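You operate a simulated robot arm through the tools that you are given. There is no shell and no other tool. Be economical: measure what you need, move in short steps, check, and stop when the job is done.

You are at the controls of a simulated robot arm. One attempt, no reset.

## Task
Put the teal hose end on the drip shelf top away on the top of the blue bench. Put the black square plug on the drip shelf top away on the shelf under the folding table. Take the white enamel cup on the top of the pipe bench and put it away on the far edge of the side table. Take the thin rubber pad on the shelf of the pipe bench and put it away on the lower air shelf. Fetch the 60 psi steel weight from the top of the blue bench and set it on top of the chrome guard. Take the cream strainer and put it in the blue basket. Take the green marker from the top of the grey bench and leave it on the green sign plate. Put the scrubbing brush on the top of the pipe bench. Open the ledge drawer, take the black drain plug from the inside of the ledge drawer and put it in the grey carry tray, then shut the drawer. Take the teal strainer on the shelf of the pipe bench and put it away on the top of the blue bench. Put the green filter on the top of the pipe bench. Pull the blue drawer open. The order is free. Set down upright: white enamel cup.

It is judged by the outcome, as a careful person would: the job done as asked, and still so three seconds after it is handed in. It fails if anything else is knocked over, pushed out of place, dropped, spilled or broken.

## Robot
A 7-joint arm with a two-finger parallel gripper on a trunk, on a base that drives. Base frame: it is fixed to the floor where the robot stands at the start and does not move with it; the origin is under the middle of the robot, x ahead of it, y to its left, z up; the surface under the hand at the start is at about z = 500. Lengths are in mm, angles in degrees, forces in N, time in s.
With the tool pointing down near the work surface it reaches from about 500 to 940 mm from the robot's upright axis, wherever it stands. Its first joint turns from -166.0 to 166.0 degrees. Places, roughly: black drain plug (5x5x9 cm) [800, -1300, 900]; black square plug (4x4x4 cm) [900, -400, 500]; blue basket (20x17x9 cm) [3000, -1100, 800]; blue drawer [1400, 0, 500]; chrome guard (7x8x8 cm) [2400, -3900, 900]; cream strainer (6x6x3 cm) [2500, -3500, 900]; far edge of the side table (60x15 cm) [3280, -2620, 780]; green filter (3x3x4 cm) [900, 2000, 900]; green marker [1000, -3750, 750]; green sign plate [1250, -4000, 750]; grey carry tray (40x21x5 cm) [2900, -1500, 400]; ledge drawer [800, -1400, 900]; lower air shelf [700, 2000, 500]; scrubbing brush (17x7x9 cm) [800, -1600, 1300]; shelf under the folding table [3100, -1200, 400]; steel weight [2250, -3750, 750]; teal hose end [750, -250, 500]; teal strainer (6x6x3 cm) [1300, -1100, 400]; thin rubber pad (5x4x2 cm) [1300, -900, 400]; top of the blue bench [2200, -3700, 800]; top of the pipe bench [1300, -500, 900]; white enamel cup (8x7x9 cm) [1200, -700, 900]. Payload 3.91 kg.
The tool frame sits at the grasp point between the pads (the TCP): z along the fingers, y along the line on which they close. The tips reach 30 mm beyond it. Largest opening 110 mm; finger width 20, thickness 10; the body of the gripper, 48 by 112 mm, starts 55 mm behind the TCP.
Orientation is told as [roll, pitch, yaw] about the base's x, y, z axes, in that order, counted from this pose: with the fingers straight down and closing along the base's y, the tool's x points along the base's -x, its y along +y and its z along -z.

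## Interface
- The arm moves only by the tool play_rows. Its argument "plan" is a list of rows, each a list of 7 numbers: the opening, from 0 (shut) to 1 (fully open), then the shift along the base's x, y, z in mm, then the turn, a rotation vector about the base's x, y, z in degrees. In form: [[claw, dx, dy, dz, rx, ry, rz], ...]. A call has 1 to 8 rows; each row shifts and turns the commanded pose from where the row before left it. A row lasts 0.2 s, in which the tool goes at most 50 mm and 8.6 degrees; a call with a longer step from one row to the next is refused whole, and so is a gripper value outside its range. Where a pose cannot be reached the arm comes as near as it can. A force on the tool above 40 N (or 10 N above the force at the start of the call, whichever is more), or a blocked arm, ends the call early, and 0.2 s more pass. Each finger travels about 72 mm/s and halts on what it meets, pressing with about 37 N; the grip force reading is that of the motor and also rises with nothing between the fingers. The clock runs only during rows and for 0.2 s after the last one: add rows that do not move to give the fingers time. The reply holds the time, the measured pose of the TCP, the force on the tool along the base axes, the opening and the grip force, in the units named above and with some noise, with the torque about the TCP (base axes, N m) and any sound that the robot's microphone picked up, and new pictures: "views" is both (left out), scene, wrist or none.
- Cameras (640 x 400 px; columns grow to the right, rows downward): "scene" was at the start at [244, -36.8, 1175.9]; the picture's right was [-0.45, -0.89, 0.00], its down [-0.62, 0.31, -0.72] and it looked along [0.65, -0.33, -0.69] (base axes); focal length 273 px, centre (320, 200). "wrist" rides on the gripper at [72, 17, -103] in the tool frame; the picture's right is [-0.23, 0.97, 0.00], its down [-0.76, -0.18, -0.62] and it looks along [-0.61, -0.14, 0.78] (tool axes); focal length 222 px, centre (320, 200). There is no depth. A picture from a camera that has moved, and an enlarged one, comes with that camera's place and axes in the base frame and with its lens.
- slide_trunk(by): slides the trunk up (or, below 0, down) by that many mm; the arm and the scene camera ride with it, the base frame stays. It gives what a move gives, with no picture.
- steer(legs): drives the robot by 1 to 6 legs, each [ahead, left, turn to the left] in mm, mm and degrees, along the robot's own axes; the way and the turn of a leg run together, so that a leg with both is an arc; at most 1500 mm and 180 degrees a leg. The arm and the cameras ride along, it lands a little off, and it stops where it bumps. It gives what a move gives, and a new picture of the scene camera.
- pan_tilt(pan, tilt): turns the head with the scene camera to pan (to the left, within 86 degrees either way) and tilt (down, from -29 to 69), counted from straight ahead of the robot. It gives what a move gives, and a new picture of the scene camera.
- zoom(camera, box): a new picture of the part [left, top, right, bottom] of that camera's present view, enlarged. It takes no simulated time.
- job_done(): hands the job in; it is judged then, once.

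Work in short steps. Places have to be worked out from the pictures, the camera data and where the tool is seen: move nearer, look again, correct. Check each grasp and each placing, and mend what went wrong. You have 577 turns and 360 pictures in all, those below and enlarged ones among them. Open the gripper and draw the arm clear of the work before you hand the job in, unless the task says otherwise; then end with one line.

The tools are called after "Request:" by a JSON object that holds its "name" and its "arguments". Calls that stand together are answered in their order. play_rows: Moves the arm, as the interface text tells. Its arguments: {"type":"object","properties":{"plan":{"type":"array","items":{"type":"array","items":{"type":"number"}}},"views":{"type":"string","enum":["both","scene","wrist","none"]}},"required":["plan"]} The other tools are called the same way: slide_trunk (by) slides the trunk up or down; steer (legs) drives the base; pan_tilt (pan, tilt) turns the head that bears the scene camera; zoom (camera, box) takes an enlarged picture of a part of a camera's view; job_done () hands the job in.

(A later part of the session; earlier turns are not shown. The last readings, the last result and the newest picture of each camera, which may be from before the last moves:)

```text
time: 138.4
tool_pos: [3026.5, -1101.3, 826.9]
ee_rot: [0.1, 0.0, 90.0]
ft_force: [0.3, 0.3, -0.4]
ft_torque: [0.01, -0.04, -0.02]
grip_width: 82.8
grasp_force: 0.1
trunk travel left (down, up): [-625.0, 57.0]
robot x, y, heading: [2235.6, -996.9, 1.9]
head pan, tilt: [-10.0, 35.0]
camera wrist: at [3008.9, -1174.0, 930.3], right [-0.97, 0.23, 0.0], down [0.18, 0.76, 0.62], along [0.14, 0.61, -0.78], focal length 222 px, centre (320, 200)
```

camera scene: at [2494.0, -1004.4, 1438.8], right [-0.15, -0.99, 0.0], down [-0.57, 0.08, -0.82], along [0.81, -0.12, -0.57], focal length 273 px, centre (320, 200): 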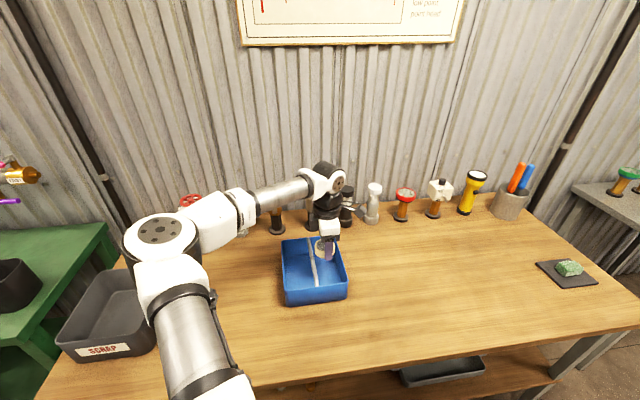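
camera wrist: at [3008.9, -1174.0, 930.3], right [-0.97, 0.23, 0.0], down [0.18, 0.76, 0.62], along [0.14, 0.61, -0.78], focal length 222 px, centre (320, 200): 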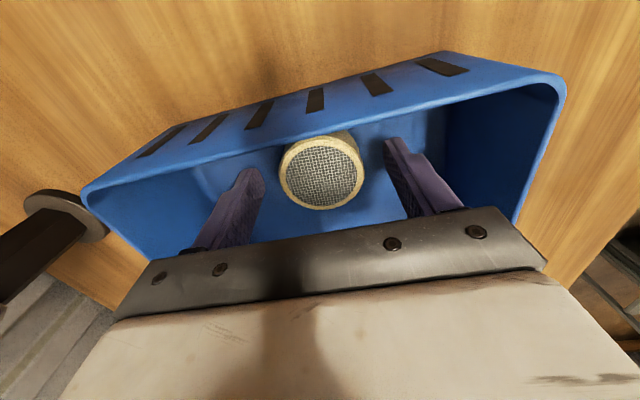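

Released. Lifting straight up and backing away.

Request:
{"name": "play_rows", "arguments": {"plan": [[0.75, 0, 0, 45, 0, 0, 0], [0.75, 0, 0, 45, 0, 0, 0], [0.75, 0, 0, 45, 0, 0, 0], [0.75, 0, 0, 45, 0, 0, 0], [0.75, -30, 10, 30, 0, 0, -8.4], [0.75, -45, 10, 0, 0, 0, -8.4], [0.75, -45, 10, 0, 0, 0, -8.4], [0.75, -45, 10, 0, 0, 0, -8.4]], "views": "none"}}

Request:
{"name": "play_rows", "arguments": {"plan": [[0.75, -30, 10, 0, 0, 0, -8.4], [0.75, -30, 10, 0, 0, 0, -8.4], [0.75, -30, 10, 0, 0, 0, -8.4], [0.75, -20, 10, 0, 0, 0, -8.4], [0.75, 0, 0, 0, 0, 0, -8.4], [0.75, 0, 0, 0, 0, 0, -8.4], [1, 0, 0, 0, 0, 0, -6]], "views": "scene"}}

```text
time: 140.2
tool_pos: [2861.2, -1062.8, 1039.0]
ee_rot: [0.0, 0.0, 56.3]
ft_force: [0.8, -0.4, 0.5]
ft_torque: [-0.02, -0.01, 0.01]
grip_width: 82.3
grasp_force: 0.1
trunk travel left (down, up): [-625.0, 57.0]
robot x, y, heading: [2237.4, -996.5, 1.9]
head pan, tilt: [-10.0, 35.0]
```

```text
time: 141.8
tool_pos: [2750.9, -1021.9, 1037.3]
ee_rot: [0.0, 0.0, -0.1]
ft_force: [0.1, 0.3, -0.3]
ft_torque: [0.0, 0.01, -0.02]
grip_width: 109.7
grasp_force: 0.0
trunk travel left (down, up): [-625.0, 57.0]
robot x, y, heading: [2237.6, -996.7, 1.4]
head pan, tilt: [-10.0, 35.0]
camera scene: at [2494.1, -1004.4, 1438.7], right [-0.15, -0.99, 0.0], down [-0.57, 0.08, -0.82], along [0.81, -0.12, -0.57], focal length 273 px, centre (320, 200)
```

scene: 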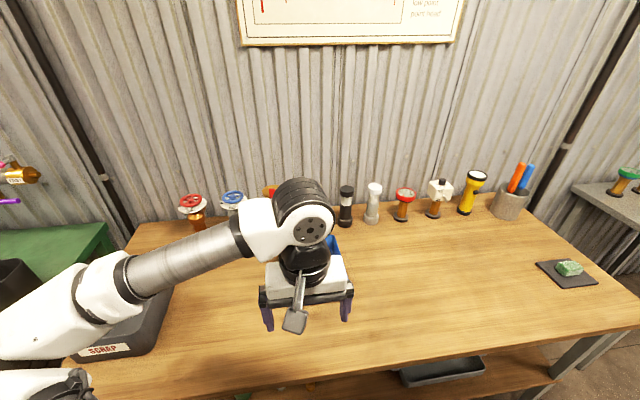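

Now turn around to face the pipe bench.

Request:
{"name": "steer", "arguments": {"legs": [[0, 0, 178]]}}

Request:
{"name": "pan_tilt", "arguments": {"pan": 20, "tilt": 30}}

Request:
{"name": "pan_tilt", "arguments": {"pan": -40, "tilt": 30}}

```text
time: 149.7
tool_pos: [1724.2, -956.8, 1036.4]
ee_rot: [0.1, 0.1, 178.4]
ft_force: [0.4, 0.8, -0.4]
ft_torque: [0.0, 0.03, -0.01]
grip_width: 110.0
grasp_force: 0.0
trunk travel left (down, up): [-625.0, 57.0]
robot x, y, heading: [2236.3, -994.9, -179.8]
head pan, tilt: [-10.0, 35.0]
camera scene: at [1980.2, -981.1, 1438.8], right [0.17, 0.98, 0.0], down [0.56, -0.1, -0.82], along [-0.81, 0.14, -0.57], focal length 273 px, centre (320, 200)
```

scene: 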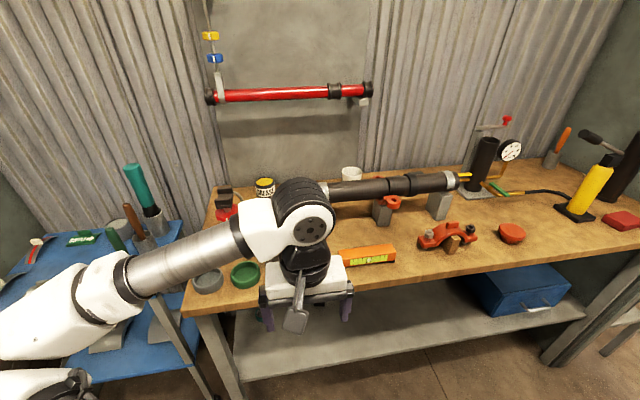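

```text
time: 150.7
tool_pos: [1723.1, -955.9, 1036.8]
ee_rot: [0.0, 0.0, 178.4]
ft_force: [0.1, 0.1, 0.1]
ft_torque: [-0.02, -0.04, 0.01]
grip_width: 110.0
grasp_force: 0.0
trunk travel left (down, up): [-625.0, 57.0]
robot x, y, heading: [2240.5, -997.6, -179.8]
head pan, tilt: [20.0, 30.0]
camera scene: at [1981.9, -1027.2, 1446.5], right [-0.34, 0.94, 0.0], down [0.47, 0.17, -0.87], along [-0.81, -0.3, -0.5], focal length 273 px, centre (320, 200)
```

scene: 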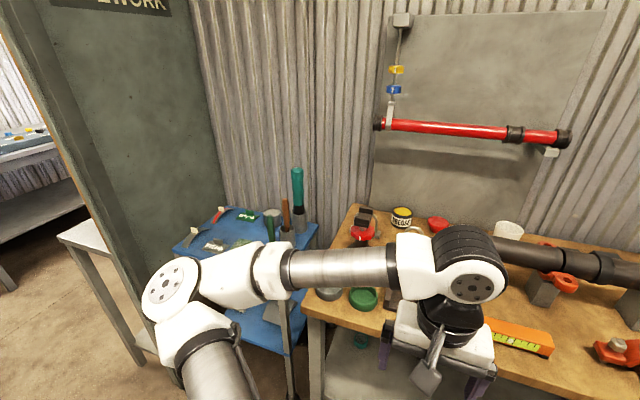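

```text
time: 152.0
tool_pos: [1722.3, -957.1, 1036.9]
ee_rot: [0.1, 0.0, 178.4]
ft_force: [-0.6, -0.5, 0.4]
ft_torque: [0.01, 0.01, 0.01]
grip_width: 110.0
grasp_force: 0.1
trunk travel left (down, up): [-625.0, 57.0]
robot x, y, heading: [2237.8, -994.4, -180.2]
head pan, tilt: [-40.0, 30.0]
camera scene: at [1997.6, -938.2, 1446.6], right [0.64, 0.77, 0.0], down [0.38, -0.32, -0.87], along [-0.66, 0.56, -0.5], focal length 273 px, centre (320, 200)
```

scene: 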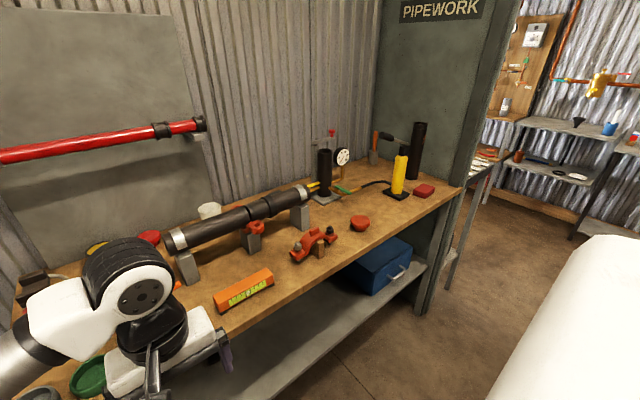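

The cup is behind a pipe on stands, around (1130, -716). I'll raise the arm and move the robot nearer: x≈2010, y≈-735.

Request:
{"name": "play_rows", "arguments": {"plan": [[1, 0, 0, 40, 0, 0, 0], [1, 0, 0, 40, 0, 0, 0]], "views": "none"}}

Request:
{"name": "steer", "arguments": {"legs": [[0, -260, 0], [220, 0, 0]]}}

Request:
{"name": "pan_tilt", "arguments": {"pan": -10, "tilt": 38}}

Request:
{"name": "play_rows", "arguments": {"plan": [[1, -40, 0, 0, 0, 0, 0], [1, -40, 0, 0, 0, 0, 0], [1, -40, 0, 0, 0, 0, 0], [1, -40, 0, 0, 0, 0, 0]], "views": "wrist"}}

```text
time: 152.6
tool_pos: [1724.0, -958.2, 1118.5]
ee_rot: [-0.1, 0.1, 178.5]
ft_force: [-1.0, 0.1, 1.2]
ft_torque: [0.03, 0.03, 0.01]
grip_width: 109.8
grasp_force: 0.0
trunk travel left (down, up): [-625.0, 57.0]
robot x, y, heading: [2236.2, -994.6, -180.1]
head pan, tilt: [-40.0, 30.0]
```

```text
time: 156.4
tool_pos: [1505.2, -698.6, 1116.4]
ee_rot: [0.1, 0.1, 178.1]
ft_force: [0.6, -0.3, -0.8]
ft_torque: [0.02, -0.04, 0.01]
grip_width: 110.0
grasp_force: 0.0
trunk travel left (down, up): [-625.0, 57.0]
robot x, y, heading: [2018.0, -740.5, 179.9]
head pan, tilt: [-40.0, 30.0]
camera scene: at [1779.9, -681.0, 1446.3], right [0.65, 0.76, 0.0], down [0.38, -0.32, -0.87], along [-0.66, 0.56, -0.5], focal length 273 px, centre (320, 200)
```

scene: 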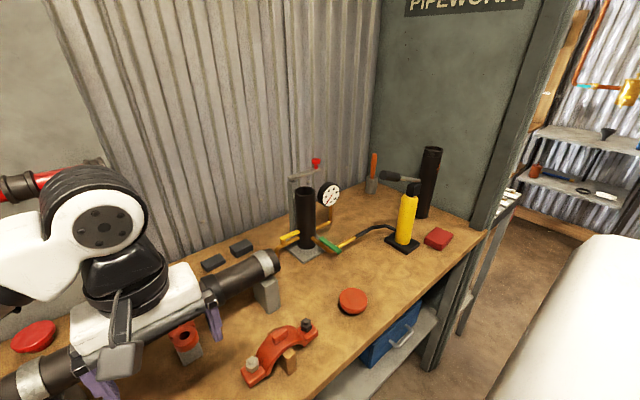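

```text
time: 157.4
tool_pos: [1506.4, -699.5, 1118.4]
ee_rot: [0.1, 0.0, 178.2]
ft_force: [0.5, -0.4, -0.1]
ft_torque: [-0.01, -0.01, -0.01]
grip_width: 110.0
grasp_force: 0.1
trunk travel left (down, up): [-625.0, 57.0]
robot x, y, heading: [2018.6, -738.7, 179.7]
head pan, tilt: [-10.0, 38.0]
camera scene: at [1764.9, -724.0, 1434.2], right [0.18, 0.98, 0.0], down [0.61, -0.11, -0.79], along [-0.78, 0.14, -0.62], focal length 273 px, centre (320, 200)
```

scene: 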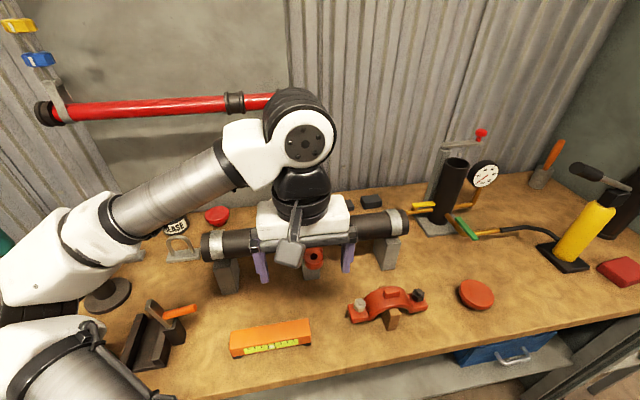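

```text
time: 158.4
tool_pos: [1342.6, -699.6, 1117.0]
ee_rot: [0.1, 0.0, 178.2]
ft_force: [0.2, 0.5, 1.9]
ft_torque: [0.02, 0.0, -0.01]
grip_width: 109.9
grasp_force: 0.1
trunk travel left (down, up): [-625.0, 57.0]
robot x, y, heading: [2018.6, -738.9, 179.5]
head pan, tilt: [-10.0, 38.0]
camera wrist: at [1414.0, -718.9, 1220.0], right [-0.26, -0.97, 0.0], down [-0.76, 0.2, 0.62], along [-0.6, 0.16, -0.78], focal length 222 px, centre (320, 200)
```

wrist: 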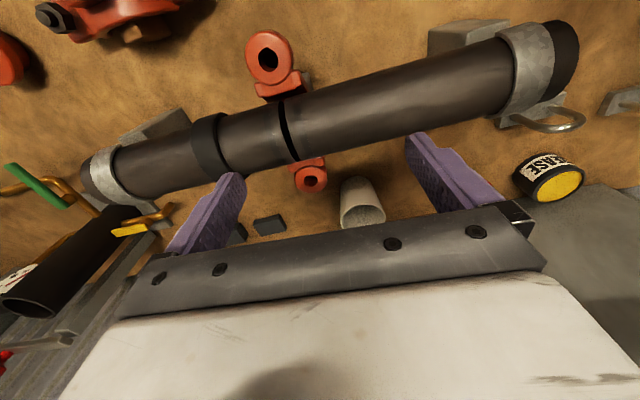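

Cup located at (1193, -722), base z≈900, rim ≈990. Moving directly above it and rechecking.

Request:
{"name": "play_rows", "arguments": {"plan": [[1, -40, -6, 0, 0, 0, 0], [1, -40, -6, 0, 0, 0, 0], [1, -40, -6, 0, 0, 0, 0], [1, -29, -5, -15, 0, 0, 0], [1, 0, 0, 0, 0, 0, 0]], "views": "both"}}

```text
time: 159.2
tool_pos: [1237.1, -715.9, 1119.2]
ee_rot: [0.6, 1.5, 177.6]
ft_force: [39.6, -6.0, 4.9]
ft_torque: [0.43, 4.02, 0.64]
grip_width: 109.9
grasp_force: 0.1
trunk travel left (down, up): [-625.0, 57.0]
robot x, y, heading: [2020.7, -740.4, 179.9]
head pan, tilt: [-10.0, 38.0]
stopped in row 4: the force on the tool passed its limit at 147 N (the readings are from after the stop); the commanded pose is now the measured one
camera scene: at [1765.6, -724.3, 1434.4], right [0.18, 0.98, 0.0], down [0.61, -0.11, -0.79], along [-0.78, 0.14, -0.62], focal length 273 px, centre (320, 200)
camera wrist: at [1306.8, -734.8, 1224.0], right [-0.27, -0.96, 0.0], down [-0.77, 0.22, 0.6], along [-0.58, 0.16, -0.8], focal length 222 px, centre (320, 200)
```

scene: 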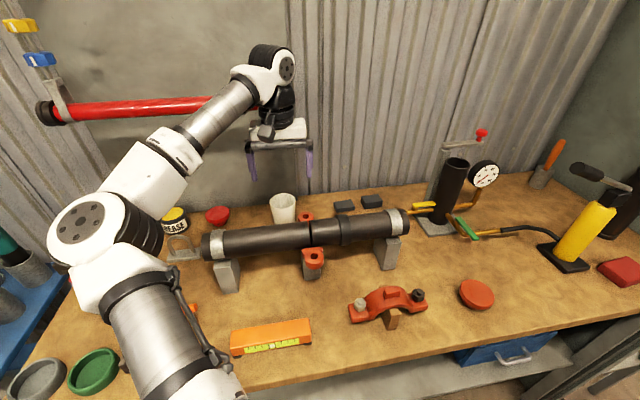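
wrist: 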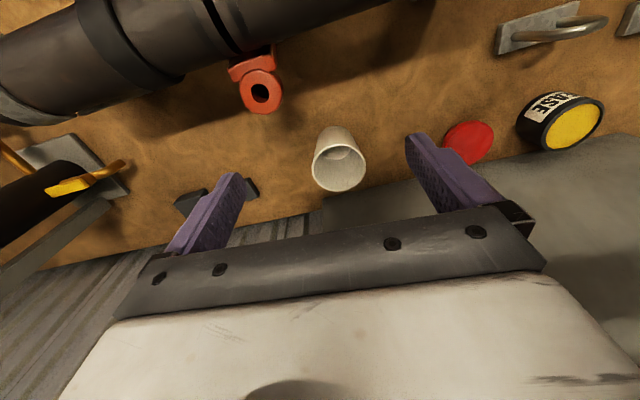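

The wrist struck the red wall pipe (its axis ≈ x 1150, z 1240, ending at y≈-682). I'll back off and check that nothing was displaced.

Request:
{"name": "play_rows", "arguments": {"plan": [[1, 30, 5, 0, 0, 0, 0], [1, 45, 5, 0, 0, 0, 0], [1, 45, 0, 0, 0, 0, 0]], "views": "scene"}}

Request:
{"name": "pan_tilt", "arguments": {"pan": 12, "tilt": 25}}

```text
time: 160.0
tool_pos: [1357.4, -707.2, 1114.9]
ee_rot: [0.4, 1.2, 177.7]
ft_force: [-0.1, -0.1, -0.1]
ft_torque: [0.01, 0.04, -0.01]
grip_width: 109.8
grasp_force: 0.2
trunk travel left (down, up): [-625.0, 57.0]
robot x, y, heading: [2020.4, -742.0, 179.5]
head pan, tilt: [-10.0, 38.0]
camera scene: at [1765.5, -724.4, 1434.3], right [0.18, 0.98, 0.0], down [0.61, -0.11, -0.79], along [-0.78, 0.14, -0.62], focal length 273 px, centre (320, 200)
```

scene: 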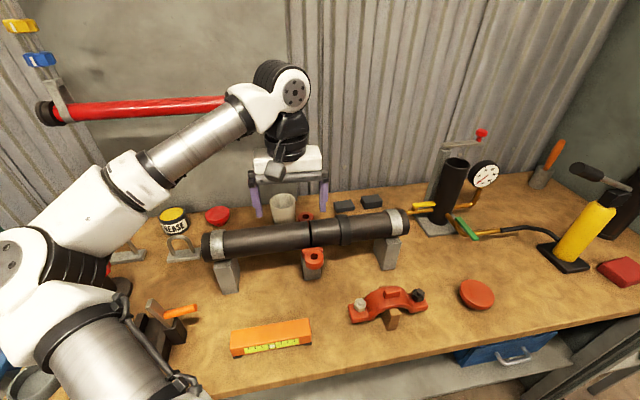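

```text
time: 160.9
tool_pos: [1355.4, -707.4, 1114.9]
ee_rot: [0.3, 1.2, 177.8]
ft_force: [0.4, 0.1, -0.2]
ft_torque: [0.01, -0.03, 0.03]
grip_width: 109.9
grasp_force: 0.1
trunk travel left (down, up): [-625.0, 57.0]
robot x, y, heading: [2025.0, -740.3, 179.7]
head pan, tilt: [12.0, 25.0]
camera scene: at [1759.8, -758.2, 1454.5], right [-0.2, 0.98, 0.0], down [0.41, 0.09, -0.91], along [-0.89, -0.18, -0.42], focal length 273 px, centre (320, 200)
```

scene: 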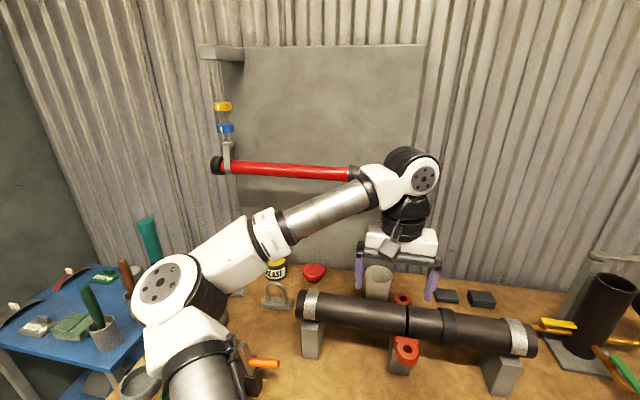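

Red pipe looks unmoved. To avoid it, I'll rotate the gripper so it closes along x and tilt the wrist 35° toward +y (past the red pipe's end).

Request:
{"name": "play_rows", "arguments": {"plan": [[1, 0, 0, 0, 0, 0, -8.3], [1, 0, 0, 0, 0, 0, -8.3], [1, 0, 0, 0, 0, 0, -8.3], [1, 0, 0, 0, 0, 0, -8.3], [1, 0, 0, 0, 0, 0, -8.3], [1, 0, 0, 0, 0, 0, -8.3], [1, 0, 0, 0, 0, 0, -8.3], [1, 0, 0, 0, 0, 0, -8.3]], "views": "none"}}

Request:
{"name": "play_rows", "arguments": {"plan": [[1, 0, 0, 0, 0, 0, -8.3], [1, 0, 0, 0, 0, 0, -8.3], [1, 0, 0, 0, 0, 0, -4.8], [1, 0, 0, 0, -7, 0, 0], [1, 0, 0, 0, -7, 0, 0], [1, 0, 0, 0, -7, 0, 0], [1, 0, 0, 0, -7, 0, 0], [1, 0, 0, 0, -7, 0, 0]], "views": "both"}}

```text
time: 162.7
tool_pos: [1397.3, -668.7, 1109.1]
ee_rot: [0.5, 1.2, 111.5]
ft_force: [-0.3, -0.4, 0.0]
ft_torque: [-0.01, 0.02, 0.03]
grip_width: 109.9
grasp_force: 0.0
out of reach, approached as far as the arm can: row 7, 8
trunk travel left (down, up): [-625.0, 57.0]
robot x, y, heading: [2016.0, -741.5, 179.8]
head pan, tilt: [12.0, 25.0]
```

```text
time: 164.5
tool_pos: [1500.4, -598.3, 1087.4]
ee_rot: [0.4, 36.3, 90.1]
ft_force: [-0.3, 0.3, 0.4]
ft_torque: [0.04, -0.01, -0.04]
grip_width: 109.8
grasp_force: 0.0
out of reach, approached as far as the arm can: row 1, 2, 3, 5, 6, 7, 8
trunk travel left (down, up): [-625.0, 57.0]
robot x, y, heading: [2021.9, -741.5, 179.9]
head pan, tilt: [12.0, 25.0]
camera scene: at [1760.0, -757.8, 1454.6], right [-0.2, 0.98, 0.0], down [0.41, 0.09, -0.91], along [-0.89, -0.18, -0.42], focal length 273 px, centre (320, 200)
camera wrist: at [1485.2, -595.6, 1213.7], right [-0.97, 0.19, -0.13], down [0.18, 0.98, 0.05], along [0.13, 0.03, -0.99], focal length 222 px, centre (320, 200)
```

scene: 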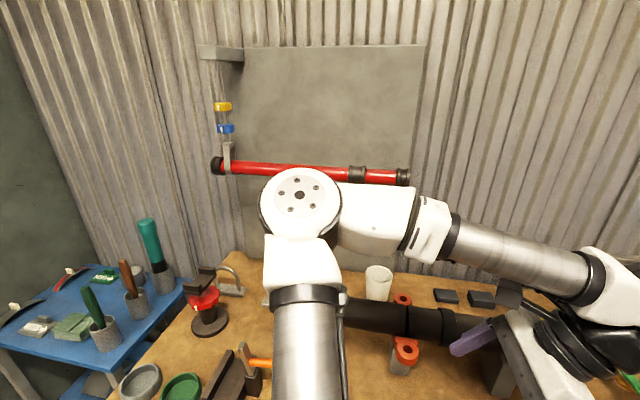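
wrist: 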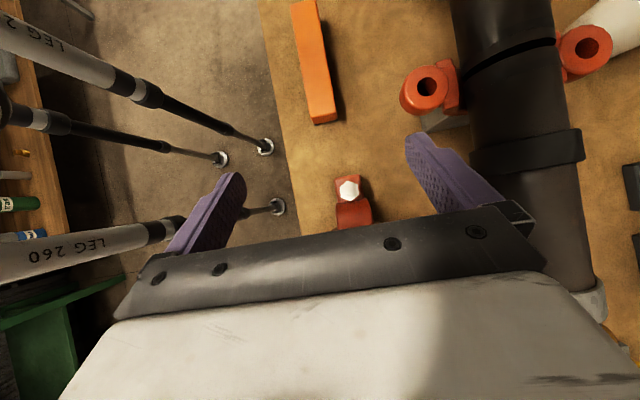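

That orientation isn't reachable at the cup. New plan: normal yaw with only a 15° lean-back, which keeps the wrist in front of the red pipe. Undoing the rotation first.

Request:
{"name": "play_rows", "arguments": {"plan": [[1, 0, 0, 0, 7, 0, 0], [1, 0, 0, 0, 7, 0, 0], [1, 0, 0, 0, 7, 0, 0], [1, 0, 0, 0, 7, 0, 0], [1, 0, 0, 0, 7, 0, 0], [1, 0, 0, 0, 0, 0, 8.3], [1, 0, 0, 0, 0, 0, 8.3], [1, 0, 0, 0, 0, 0, 8.3]], "views": "none"}}

Request:
{"name": "play_rows", "arguments": {"plan": [[1, 0, 0, 0, 0, 0, 8.3], [1, 0, 0, 0, 0, 0, 8.3], [1, 0, 0, 0, 0, 0, 8.3], [1, 0, 0, 0, 0, 0, 8.3], [1, 0, 0, 0, 0, 0, 8.3], [1, 0, 0, 0, 0, 0, 8.3], [1, 0, 0, 0, 0, 0, 8.3], [1, 0, 0, 0, 0, 0, 6]], "views": "scene"}}

```text
time: 166.3
tool_pos: [1501.7, -598.4, 1087.1]
ee_rot: [0.4, 1.2, 114.9]
ft_force: [0.4, -0.1, -0.1]
ft_torque: [0.02, 0.03, 0.01]
grip_width: 110.0
grasp_force: 0.0
trunk travel left (down, up): [-625.0, 57.0]
robot x, y, heading: [2017.6, -741.0, 179.7]
head pan, tilt: [12.0, 25.0]
```

```text
time: 168.1
tool_pos: [1502.0, -599.7, 1087.8]
ee_rot: [0.4, 1.3, 179.0]
ft_force: [0.3, -0.2, 0.4]
ft_torque: [-0.01, -0.01, 0.01]
grip_width: 109.9
grasp_force: 0.0
trunk travel left (down, up): [-625.0, 57.0]
robot x, y, heading: [2019.8, -740.3, 179.9]
head pan, tilt: [12.0, 25.0]
camera scene: at [1759.8, -758.3, 1454.5], right [-0.2, 0.98, 0.0], down [0.41, 0.09, -0.91], along [-0.89, -0.18, -0.42], focal length 273 px, centre (320, 200)
```

scene: 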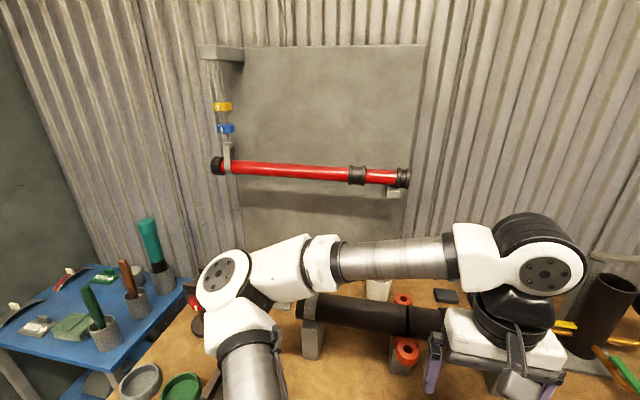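

Back to normal. Now lean 15° and move to above the pipe at (1330, -725) to look at the cup.

Request:
{"name": "play_rows", "arguments": {"plan": [[1, -30, -25, 10, 0, 5.5, 0], [1, -35, -25, 10, 0, 5.5, 0], [1, -35, -25, 10, 0, 5.3, 0], [1, -35, -25, 0, 0, 0, 0], [1, -37, -25, 0, 0, 0, 0], [1, 0, 0, 0, 0, 0, 0]], "views": "both"}}

```text
time: 169.5
tool_pos: [1327.3, -722.6, 1116.3]
ee_rot: [0.7, -15.0, 179.0]
ft_force: [-0.7, 0.1, 0.3]
ft_torque: [-0.02, -0.01, 0.01]
grip_width: 110.1
grasp_force: 0.0
trunk travel left (down, up): [-625.0, 57.0]
robot x, y, heading: [2020.3, -736.5, 179.6]
head pan, tilt: [12.0, 25.0]
camera scene: at [1759.9, -758.2, 1454.5], right [-0.2, 0.98, 0.0], down [0.41, 0.09, -0.91], along [-0.89, -0.18, -0.42], focal length 273 px, centre (320, 200)
camera wrist: at [1423.4, -740.2, 1199.0], right [-0.23, -0.97, 0.07], down [-0.57, 0.2, 0.8], along [-0.79, 0.15, -0.6], focal length 222 px, centre (320, 200)
```

scene: 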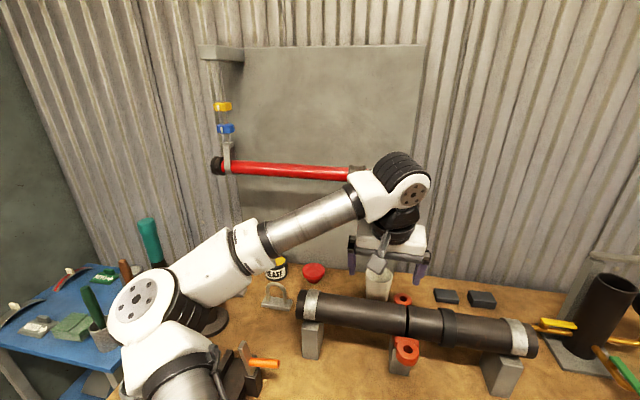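
wrist: 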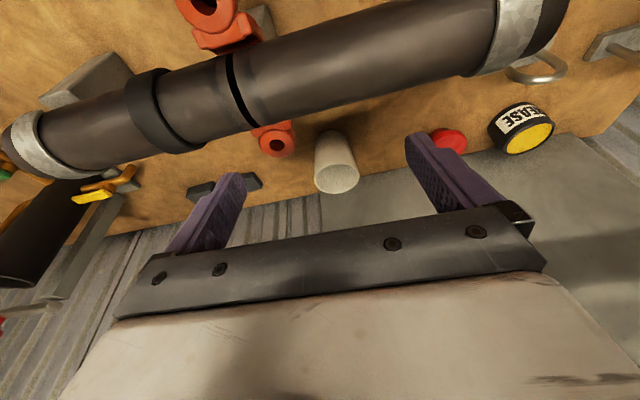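

Cup at (1186, -722), confirmed. I'll lean to 20°, go to x≈1212, and descend partway.

Request:
{"name": "play_rows", "arguments": {"plan": [[0.9, -20, 0, 0, 0, 5, 0], [0.9, -30, 0, 0, 0, 0, 0], [0.9, -30, -1, 0, 0, 0, 0], [0.9, -30, -1, 0, 0, 0, 0], [0.9, -5, 0, -20, 0, 0, 0], [0.9, 0, 0, -30, 0, 0, 0], [0.9, 0, 0, 0, 0, 0, 0]], "views": "both"}}

```text
time: 171.1
tool_pos: [1213.3, -726.4, 1066.6]
ee_rot: [0.8, -20.1, 178.8]
ft_force: [0.4, 0.5, 0.5]
ft_torque: [0.03, -0.02, 0.05]
grip_width: 98.7
grasp_force: 0.2
trunk travel left (down, up): [-625.0, 57.0]
robot x, y, heading: [2015.5, -741.6, 179.9]
head pan, tilt: [12.0, 25.0]
camera scene: at [1759.9, -758.3, 1454.6], right [-0.2, 0.98, 0.0], down [0.41, 0.09, -0.91], along [-0.89, -0.18, -0.42], focal length 273 px, centre (320, 200)
camera wrist: at [1316.2, -743.5, 1138.7], right [-0.23, -0.97, 0.09], down [-0.5, 0.2, 0.84], along [-0.84, 0.15, -0.53], focal length 222 px, centre (320, 200)
```

scene: 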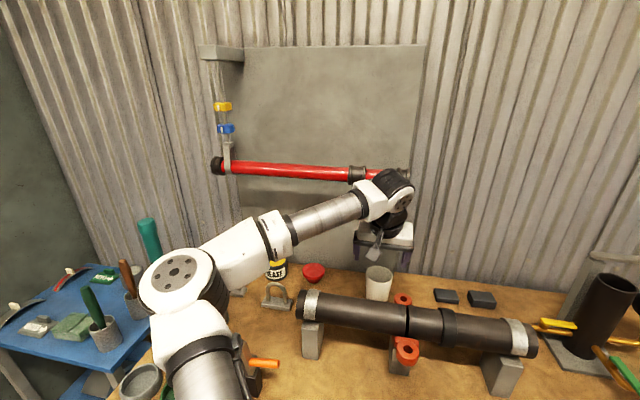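
wrist: 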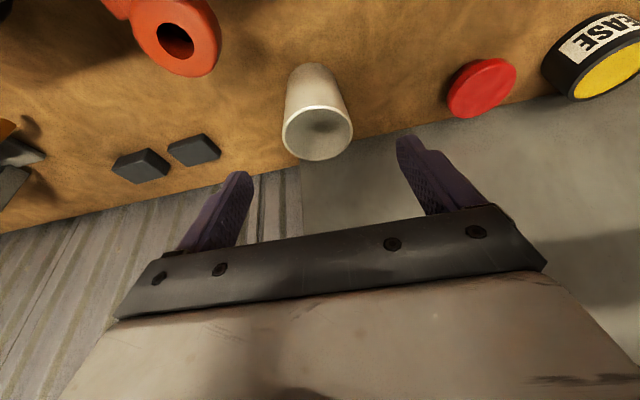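

Clear so far. Descend further, then slide in to the cup.

Request:
{"name": "play_rows", "arguments": {"plan": [[0.9, 0, 0, -35, 0, 0, 0], [0.9, 0, 0, -35, 0, 0, 0], [0.9, -12, 0, -20, 0, 0, 0], [0.9, -12, 1, -3, 0, 0, 0], [0.9, 0, 0, 0, 0, 0, 0]], "views": "both"}}

```text
time: 172.3
tool_pos: [1191.7, -724.4, 974.6]
ee_rot: [0.8, -20.1, 178.8]
ft_force: [-0.6, -0.4, 1.4]
ft_torque: [-0.02, 0.03, 0.01]
grip_width: 98.7
grasp_force: 0.1
trunk travel left (down, up): [-625.0, 57.0]
robot x, y, heading: [2019.3, -739.3, 179.7]
head pan, tilt: [12.0, 25.0]
camera scene: at [1759.8, -758.4, 1454.5], right [-0.2, 0.98, 0.0], down [0.41, 0.09, -0.91], along [-0.89, -0.18, -0.42], focal length 273 px, centre (320, 200)
camera wrist: at [1293.8, -742.4, 1046.5], right [-0.23, -0.97, 0.09], down [-0.5, 0.2, 0.84], along [-0.84, 0.15, -0.53], focal length 222 px, centre (320, 200)
```

scene: 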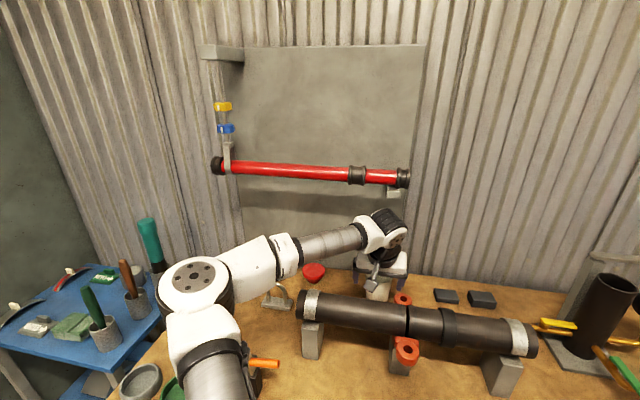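
wrist: 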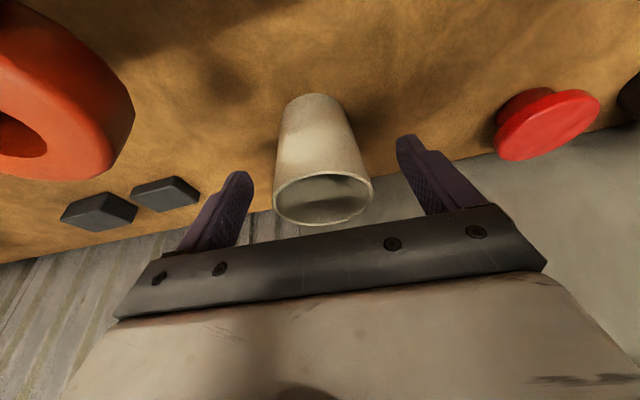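

Cup is between the fingers. Closing.

Request:
{"name": "play_rows", "arguments": {"plan": [[0.7, -3, 0, -2, 0, 0, 0], [0.5, 0, 0, 0, 0, 0, 0], [0.3, 0, 0, 0, 0, 0, 0], [0, 0, 0, 0, 0, 0, 0], [0, 0, 0, 0, 0, 0, 0]], "views": "wrist"}}

```text
time: 173.5
tool_pos: [1187.4, -725.7, 972.8]
ee_rot: [0.7, -20.2, 178.9]
ft_force: [0.2, 0.1, -0.2]
ft_torque: [0.02, 0.01, 0.0]
grip_width: 58.1
grasp_force: 37.0
trunk travel left (down, up): [-625.0, 57.0]
robot x, y, heading: [2019.9, -743.8, 179.8]
head pan, tilt: [12.0, 25.0]
camera wrist: at [1290.8, -742.5, 1044.7], right [-0.23, -0.97, 0.09], down [-0.5, 0.2, 0.84], along [-0.84, 0.15, -0.53], focal length 222 px, centre (320, 200)
```

wrist: 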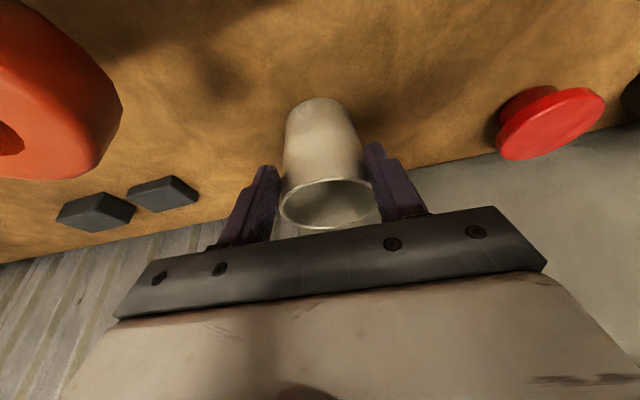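

Gripped. Lift slightly, shift toward the robot to clear the red pipe, then raise.

Request:
{"name": "play_rows", "arguments": {"plan": [[0, 0, 0, 10, 0, 0, 0], [0, 20, -2, 8, 0, 0, 0], [0, 20, -2, 12, 0, 0, 0], [0, 5, -2, 35, 0, 0, 0], [0, 5, 0, 40, 0, 0, 0], [0, 10, 0, 45, 0, 0, 0], [0, 30, 0, 30, 0, 0, 0], [0, 45, 0, 0, 0, 0, 0]], "views": "both"}}

```text
time: 175.3
tool_pos: [1323.8, -731.8, 1152.1]
ee_rot: [0.8, -20.1, 179.0]
ft_force: [0.6, 0.0, -1.1]
ft_torque: [0.02, -0.01, 0.0]
grip_width: 57.8
grasp_force: 36.6
trunk travel left (down, up): [-625.0, 57.0]
robot x, y, heading: [2019.1, -740.1, 179.8]
head pan, tilt: [12.0, 25.0]
camera scene: at [1760.3, -758.5, 1454.6], right [-0.2, 0.98, 0.0], down [0.41, 0.09, -0.91], along [-0.89, -0.18, -0.42], focal length 273 px, centre (320, 200)
camera wrist: at [1426.7, -750.2, 1224.9], right [-0.23, -0.97, 0.09], down [-0.5, 0.2, 0.84], along [-0.84, 0.15, -0.53], focal length 222 px, centre (320, 200)
```

scene: 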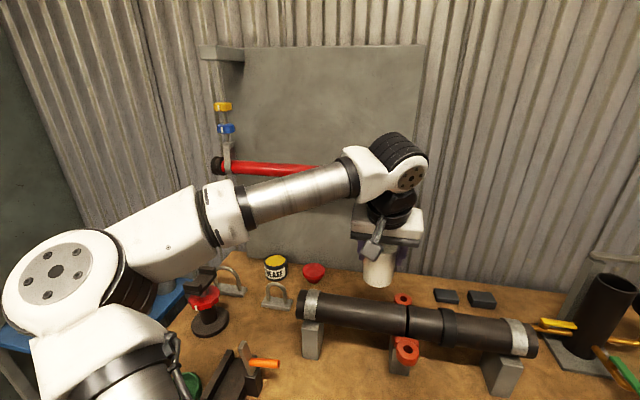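
wrist: 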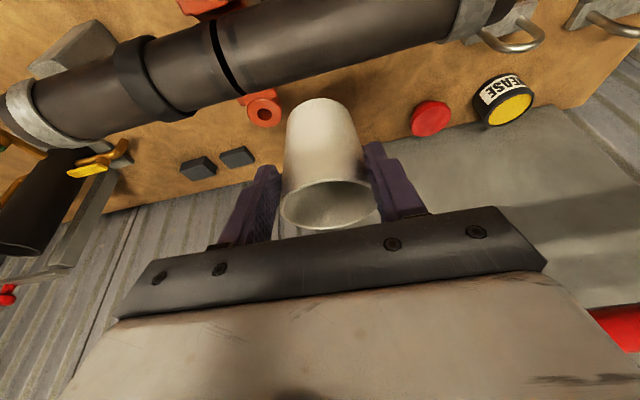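

Cup held upright. Retract the arm, back off, turn around and head to the side table.

Request:
{"name": "play_rows", "arguments": {"plan": [[0, 45, 0, 0, 0, 0, 0], [0, 45, 0, 0, 0, 0, 0], [0, 45, 0, 0, 0, 0, 0], [0, 20, 0, 0, 0, 0, 0]], "views": "none"}}

Request:
{"name": "steer", "arguments": {"legs": [[-170, 0, 0], [0, 0, 180], [0, -1000, 0], [0, -950, 0]]}}

```text
time: 176.3
tool_pos: [1477.9, -733.0, 1151.9]
ee_rot: [0.8, -20.1, 178.9]
ft_force: [0.8, 0.5, -0.4]
ft_torque: [0.03, -0.01, 0.01]
grip_width: 57.8
grasp_force: 36.9
trunk travel left (down, up): [-625.0, 57.0]
robot x, y, heading: [2020.2, -739.5, 179.7]
head pan, tilt: [12.0, 25.0]
```

```text
time: 200.2
tool_pos: [2634.2, -2713.3, 1152.0]
ee_rot: [0.8, -20.2, -3.5]
ft_force: [-0.2, 0.3, 0.2]
ft_torque: [0.01, -0.03, 0.0]
grip_width: 0.0
grasp_force: 34.0
trunk travel left (down, up): [-625.0, 57.0]
robot x, y, heading: [2094.0, -2682.4, -2.6]
head pan, tilt: [12.0, 25.0]
camera scene: at [2354.0, -2675.5, 1454.5], right [0.16, -0.99, 0.0], down [-0.42, -0.07, -0.91], along [0.89, 0.15, -0.42], focal length 273 px, centre (320, 200)
```

scene: 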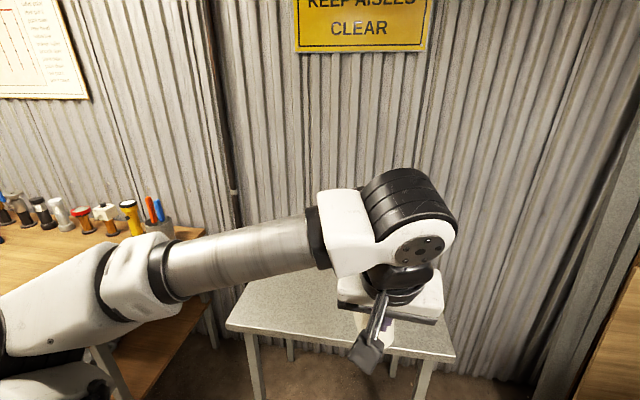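

The grip reads 0: the cup slipped out on the way. I must find it; looking around.

Request:
{"name": "pan_tilt", "arguments": {"pan": 70, "tilt": 35}}

Request:
{"name": "pan_tilt", "arguments": {"pan": 86, "tilt": 15}}

Request:
{"name": "play_rows", "arguments": {"plan": [[0.5, 0, 0, 0, 0, 0, 0]], "views": "wrist"}}

```text
time: 201.5
tool_pos: [2634.0, -2713.3, 1150.8]
ee_rot: [0.9, -20.0, -3.5]
ft_force: [0.7, 0.2, -0.3]
ft_torque: [0.0, 0.0, 0.0]
grip_width: 0.1
grasp_force: 37.1
trunk travel left (down, up): [-625.0, 57.0]
robot x, y, heading: [2093.8, -2680.1, -2.5]
head pan, tilt: [70.0, 35.0]
camera scene: at [2297.0, -2609.2, 1438.8], right [0.92, -0.39, 0.0], down [-0.22, -0.53, -0.82], along [0.32, 0.76, -0.57], focal length 273 px, centre (320, 200)
```

scene: 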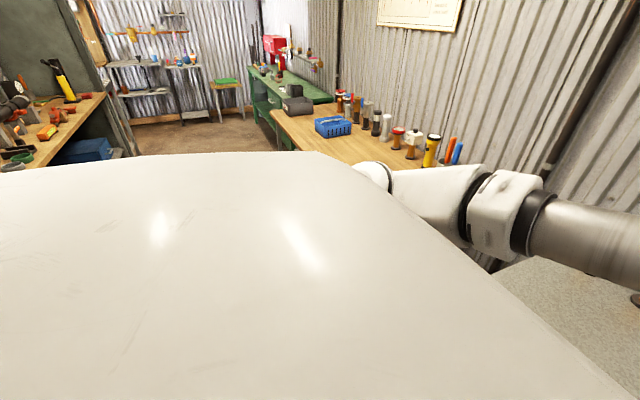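

```text
time: 202.3
tool_pos: [2635.2, -2713.9, 1151.7]
ee_rot: [0.8, -20.2, -3.5]
ft_force: [-0.3, 0.3, -0.4]
ft_torque: [0.01, 0.0, -0.02]
grip_width: 0.2
grasp_force: 37.3
trunk travel left (down, up): [-625.0, 57.0]
robot x, y, heading: [2095.7, -2682.0, -2.5]
head pan, tilt: [85.9, 15.0]
camera scene: at [2274.0, -2597.7, 1470.7], right [0.99, -0.12, 0.0], down [-0.03, -0.26, -0.97], along [0.11, 0.96, -0.26], focal length 273 px, centre (320, 200)
```

scene: 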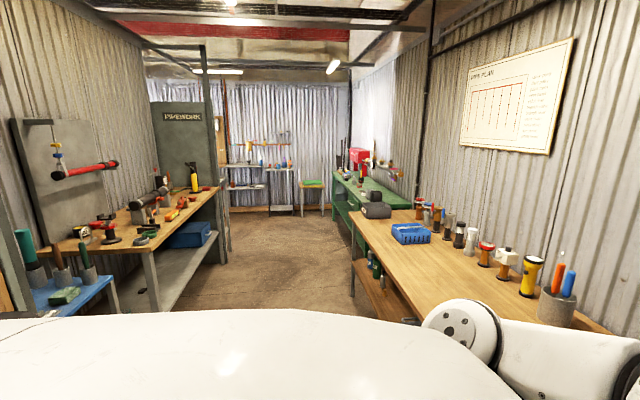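

```text
time: 202.7
tool_pos: [2634.2, -2712.7, 1152.6]
ee_rot: [0.8, -20.0, -3.6]
ft_force: [-0.6, 0.1, 0.5]
ft_torque: [0.01, 0.0, 0.04]
grip_width: 53.6
grasp_force: 0.0
trunk travel left (down, up): [-625.0, 57.0]
robot x, y, heading: [2092.9, -2683.3, -2.6]
head pan, tilt: [85.9, 15.0]
camera wrist: at [2531.8, -2691.7, 1224.5], right [0.27, 0.96, 0.09], down [0.49, -0.22, 0.84], along [0.83, -0.18, -0.53], focal length 222 px, centre (320, 200)
```

wrist: 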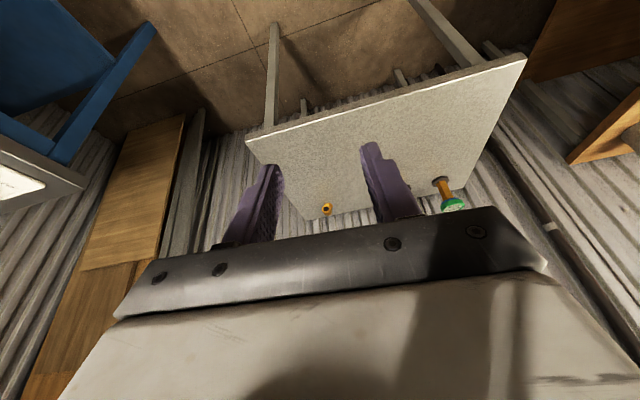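

Request:
{"name": "zoom", "arguments": {"camera": "scene", "box": [30, 180, 250, 318]}}

Request:
{"name": "zoom", "arguments": {"camera": "scene", "box": [210, 190, 430, 328]}}

```text
2.90 times, centred on (140, 249) of scene
camera zoom: at [2274.0, -2597.7, 1470.8], right [0.99, -0.12, 0.0], down [-0.03, -0.26, -0.97], along [0.11, 0.96, -0.26], focal length 792 px, centre (842, 58)
```

zoom: 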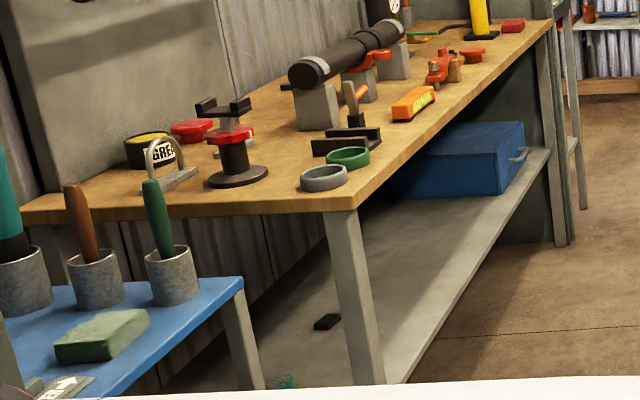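

```text
2.90 times, centred on (320, 259) of scene
camera zoom: at [2274.0, -2597.7, 1470.8], right [0.99, -0.12, 0.0], down [-0.03, -0.26, -0.97], along [0.11, 0.96, -0.26], focal length 792 px, centre (320, 29)
```

zoom: 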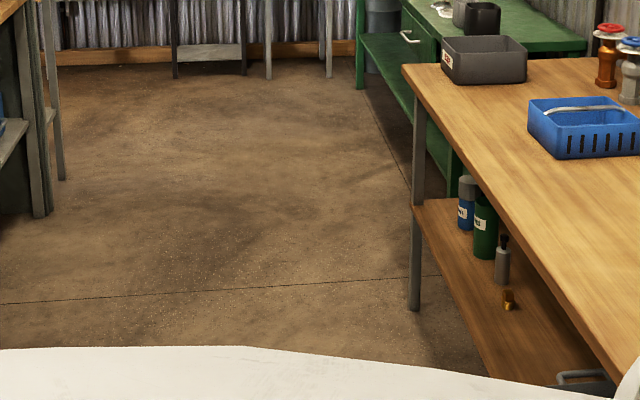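

Not visible yet; probably on the floor nearby, hidden by my body. I'll turn left to look north.

Request:
{"name": "steer", "arguments": {"legs": [[0, 0, 60]]}}

Request:
{"name": "pan_tilt", "arguments": {"pan": 15, "tilt": 40}}

```text
time: 205.9
tool_pos: [2374.4, -2218.5, 1152.3]
ee_rot: [0.8, -20.1, 58.4]
ft_force: [-0.7, -0.9, -0.1]
ft_torque: [0.0, 0.01, 0.0]
grip_width: 54.9
grasp_force: 0.1
trunk travel left (down, up): [-625.0, 57.0]
robot x, y, heading: [2092.8, -2684.5, 59.1]
head pan, tilt: [85.9, 15.0]
camera scene: at [2102.8, -2483.3, 1470.7], right [0.57, 0.82, 0.0], down [0.21, -0.15, -0.97], along [-0.79, 0.55, -0.26], focal length 273 px, centre (320, 200)
```

scene: 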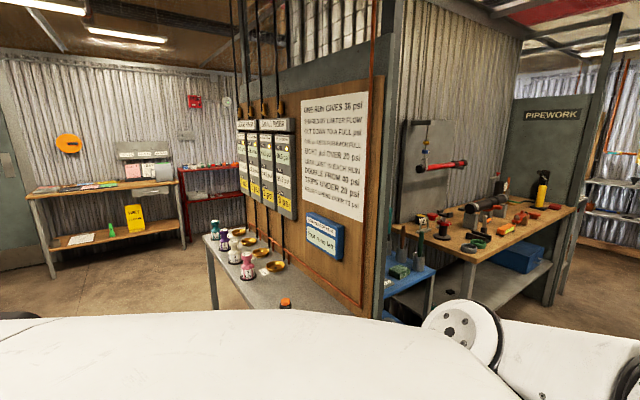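

```text
time: 207.3
tool_pos: [2373.9, -2219.5, 1151.7]
ee_rot: [0.8, -20.1, 58.6]
ft_force: [0.5, 0.4, -0.1]
ft_torque: [0.03, 0.02, -0.03]
grip_width: 55.0
grasp_force: 0.1
trunk travel left (down, up): [-625.0, 57.0]
robot x, y, heading: [2093.4, -2683.8, 59.5]
head pan, tilt: [15.0, 40.0]
camera scene: at [2202.5, -2454.5, 1431.2], right [0.96, -0.27, 0.0], down [-0.17, -0.62, -0.77], along [0.21, 0.74, -0.64], focal length 273 px, centre (320, 200)
```

scene: 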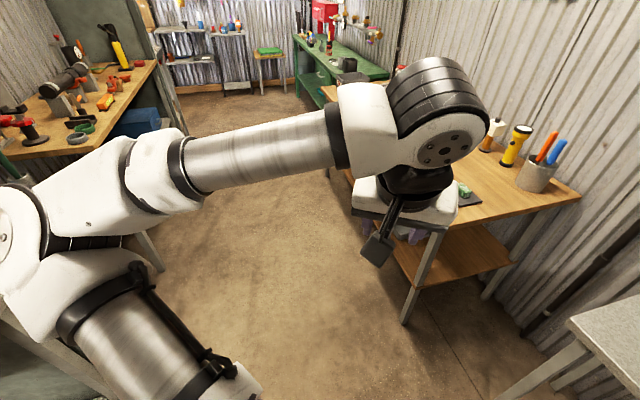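

Request:
{"name": "pan_tilt", "arguments": {"pan": -30, "tilt": 40}}

Request:
{"name": "pan_tilt", "arguments": {"pan": 40, "tilt": 45}}

```text
time: 208.4
tool_pos: [2374.8, -2219.2, 1151.7]
ee_rot: [0.7, -20.1, 58.5]
ft_force: [-0.4, -0.3, 0.3]
ft_torque: [0.03, 0.0, 0.01]
grip_width: 54.9
grasp_force: 0.1
trunk travel left (down, up): [-625.0, 57.0]
robot x, y, heading: [2093.6, -2681.5, 59.5]
head pan, tilt: [-30.0, 40.0]
camera scene: at [2253.8, -2494.6, 1431.2], right [0.49, -0.87, 0.0], down [-0.56, -0.32, -0.77], along [0.67, 0.38, -0.64], focal length 273 px, centre (320, 200)
```

scene: 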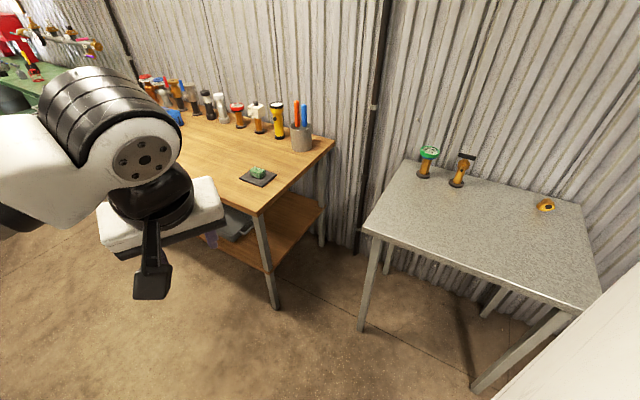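

```text
time: 209.8
tool_pos: [2374.6, -2220.2, 1151.6]
ee_rot: [0.8, -20.1, 58.4]
ft_force: [-1.2, -0.7, 0.2]
ft_torque: [0.01, -0.02, 0.03]
grip_width: 55.0
grasp_force: 0.0
trunk travel left (down, up): [-625.0, 57.0]
robot x, y, heading: [2094.2, -2686.4, 59.4]
head pan, tilt: [40.0, 45.0]
camera scene: at [2166.5, -2456.2, 1423.9], right [0.99, 0.16, 0.0], down [0.12, -0.7, -0.71], along [-0.12, 0.7, -0.71], focal length 273 px, centre (320, 200)
```

scene: 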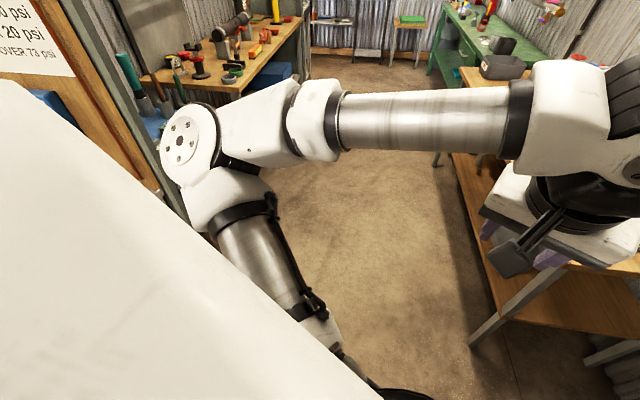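

Request:
{"name": "steer", "arguments": {"legs": [[0, 0, 70]]}}

Request:
{"name": "pan_tilt", "arguments": {"pan": -40, "tilt": 40}}

Request:
{"name": "pan_tilt", "arguments": {"pan": -70, "tilt": 40}}

```text
time: 213.4
tool_pos: [1750.5, -2262.7, 1151.1]
ee_rot: [0.9, -20.2, 129.0]
ft_force: [-0.5, 0.6, -0.3]
ft_torque: [-0.03, 0.01, 0.03]
grip_width: 54.8
grasp_force: 0.1
trunk travel left (down, up): [-625.0, 57.0]
robot x, y, heading: [2094.0, -2682.3, 129.7]
head pan, tilt: [40.0, 45.0]
camera scene: at [1904.4, -2537.8, 1423.9], right [0.18, 0.98, 0.0], down [0.7, -0.13, -0.71], along [-0.7, 0.13, -0.71], focal length 273 px, centre (320, 200)
```

scene: 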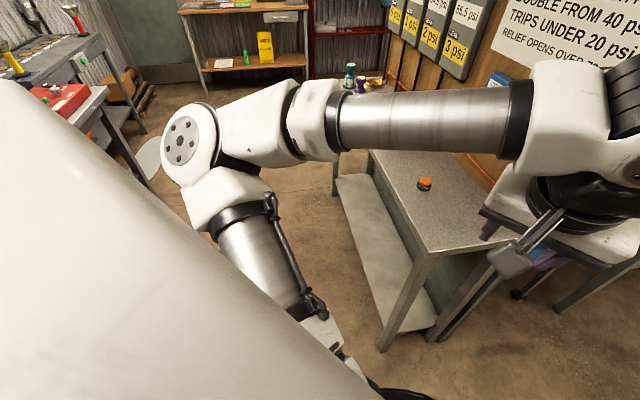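

```text
time: 214.9
tool_pos: [1750.8, -2262.8, 1152.1]
ee_rot: [0.8, -20.2, 129.0]
ft_force: [0.1, 0.3, 0.0]
ft_torque: [0.01, 0.02, -0.04]
grip_width: 55.1
grasp_force: 0.0
trunk travel left (down, up): [-625.0, 57.0]
robot x, y, heading: [2095.0, -2684.3, 129.7]
head pan, tilt: [-40.0, 40.0]
camera scene: at [1984.7, -2467.1, 1431.2], right [1.0, 0.0, 0.0], down [0.0, -0.64, -0.77], along [0.0, 0.77, -0.64], focal length 273 px, centre (320, 200)
```

scene: 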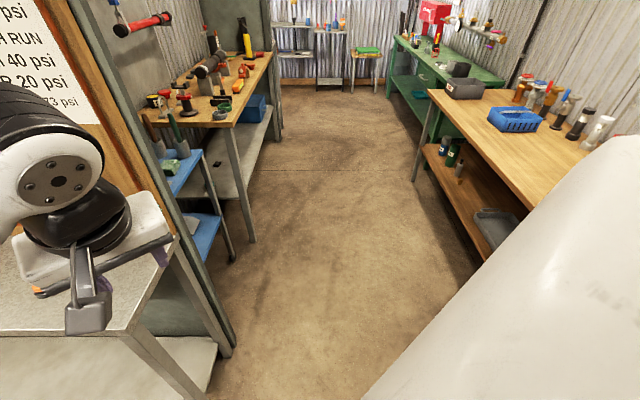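

```text
time: 215.9
tool_pos: [1750.1, -2262.1, 1152.7]
ee_rot: [0.9, -20.1, 128.9]
ft_force: [-0.1, 0.3, 0.1]
ft_torque: [0.0, 0.02, 0.02]
grip_width: 55.1
grasp_force: 0.1
trunk travel left (down, up): [-625.0, 57.0]
robot x, y, heading: [2093.2, -2685.6, 129.8]
head pan, tilt: [-70.0, 40.0]
camera scene: at [2027.2, -2478.6, 1431.2], right [0.86, -0.5, 0.0], down [-0.32, -0.56, -0.77], along [0.38, 0.66, -0.64], focal length 273 px, centre (320, 200)
```

scene: 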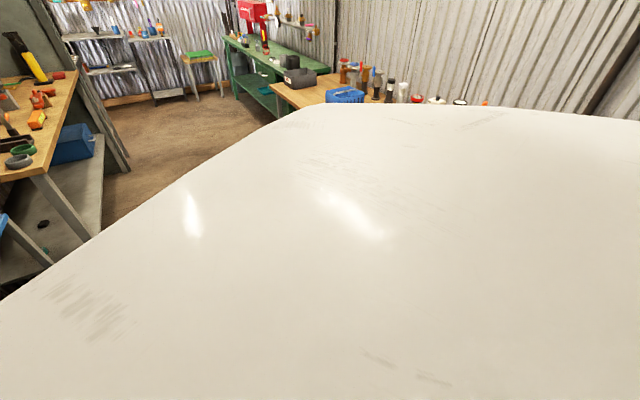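

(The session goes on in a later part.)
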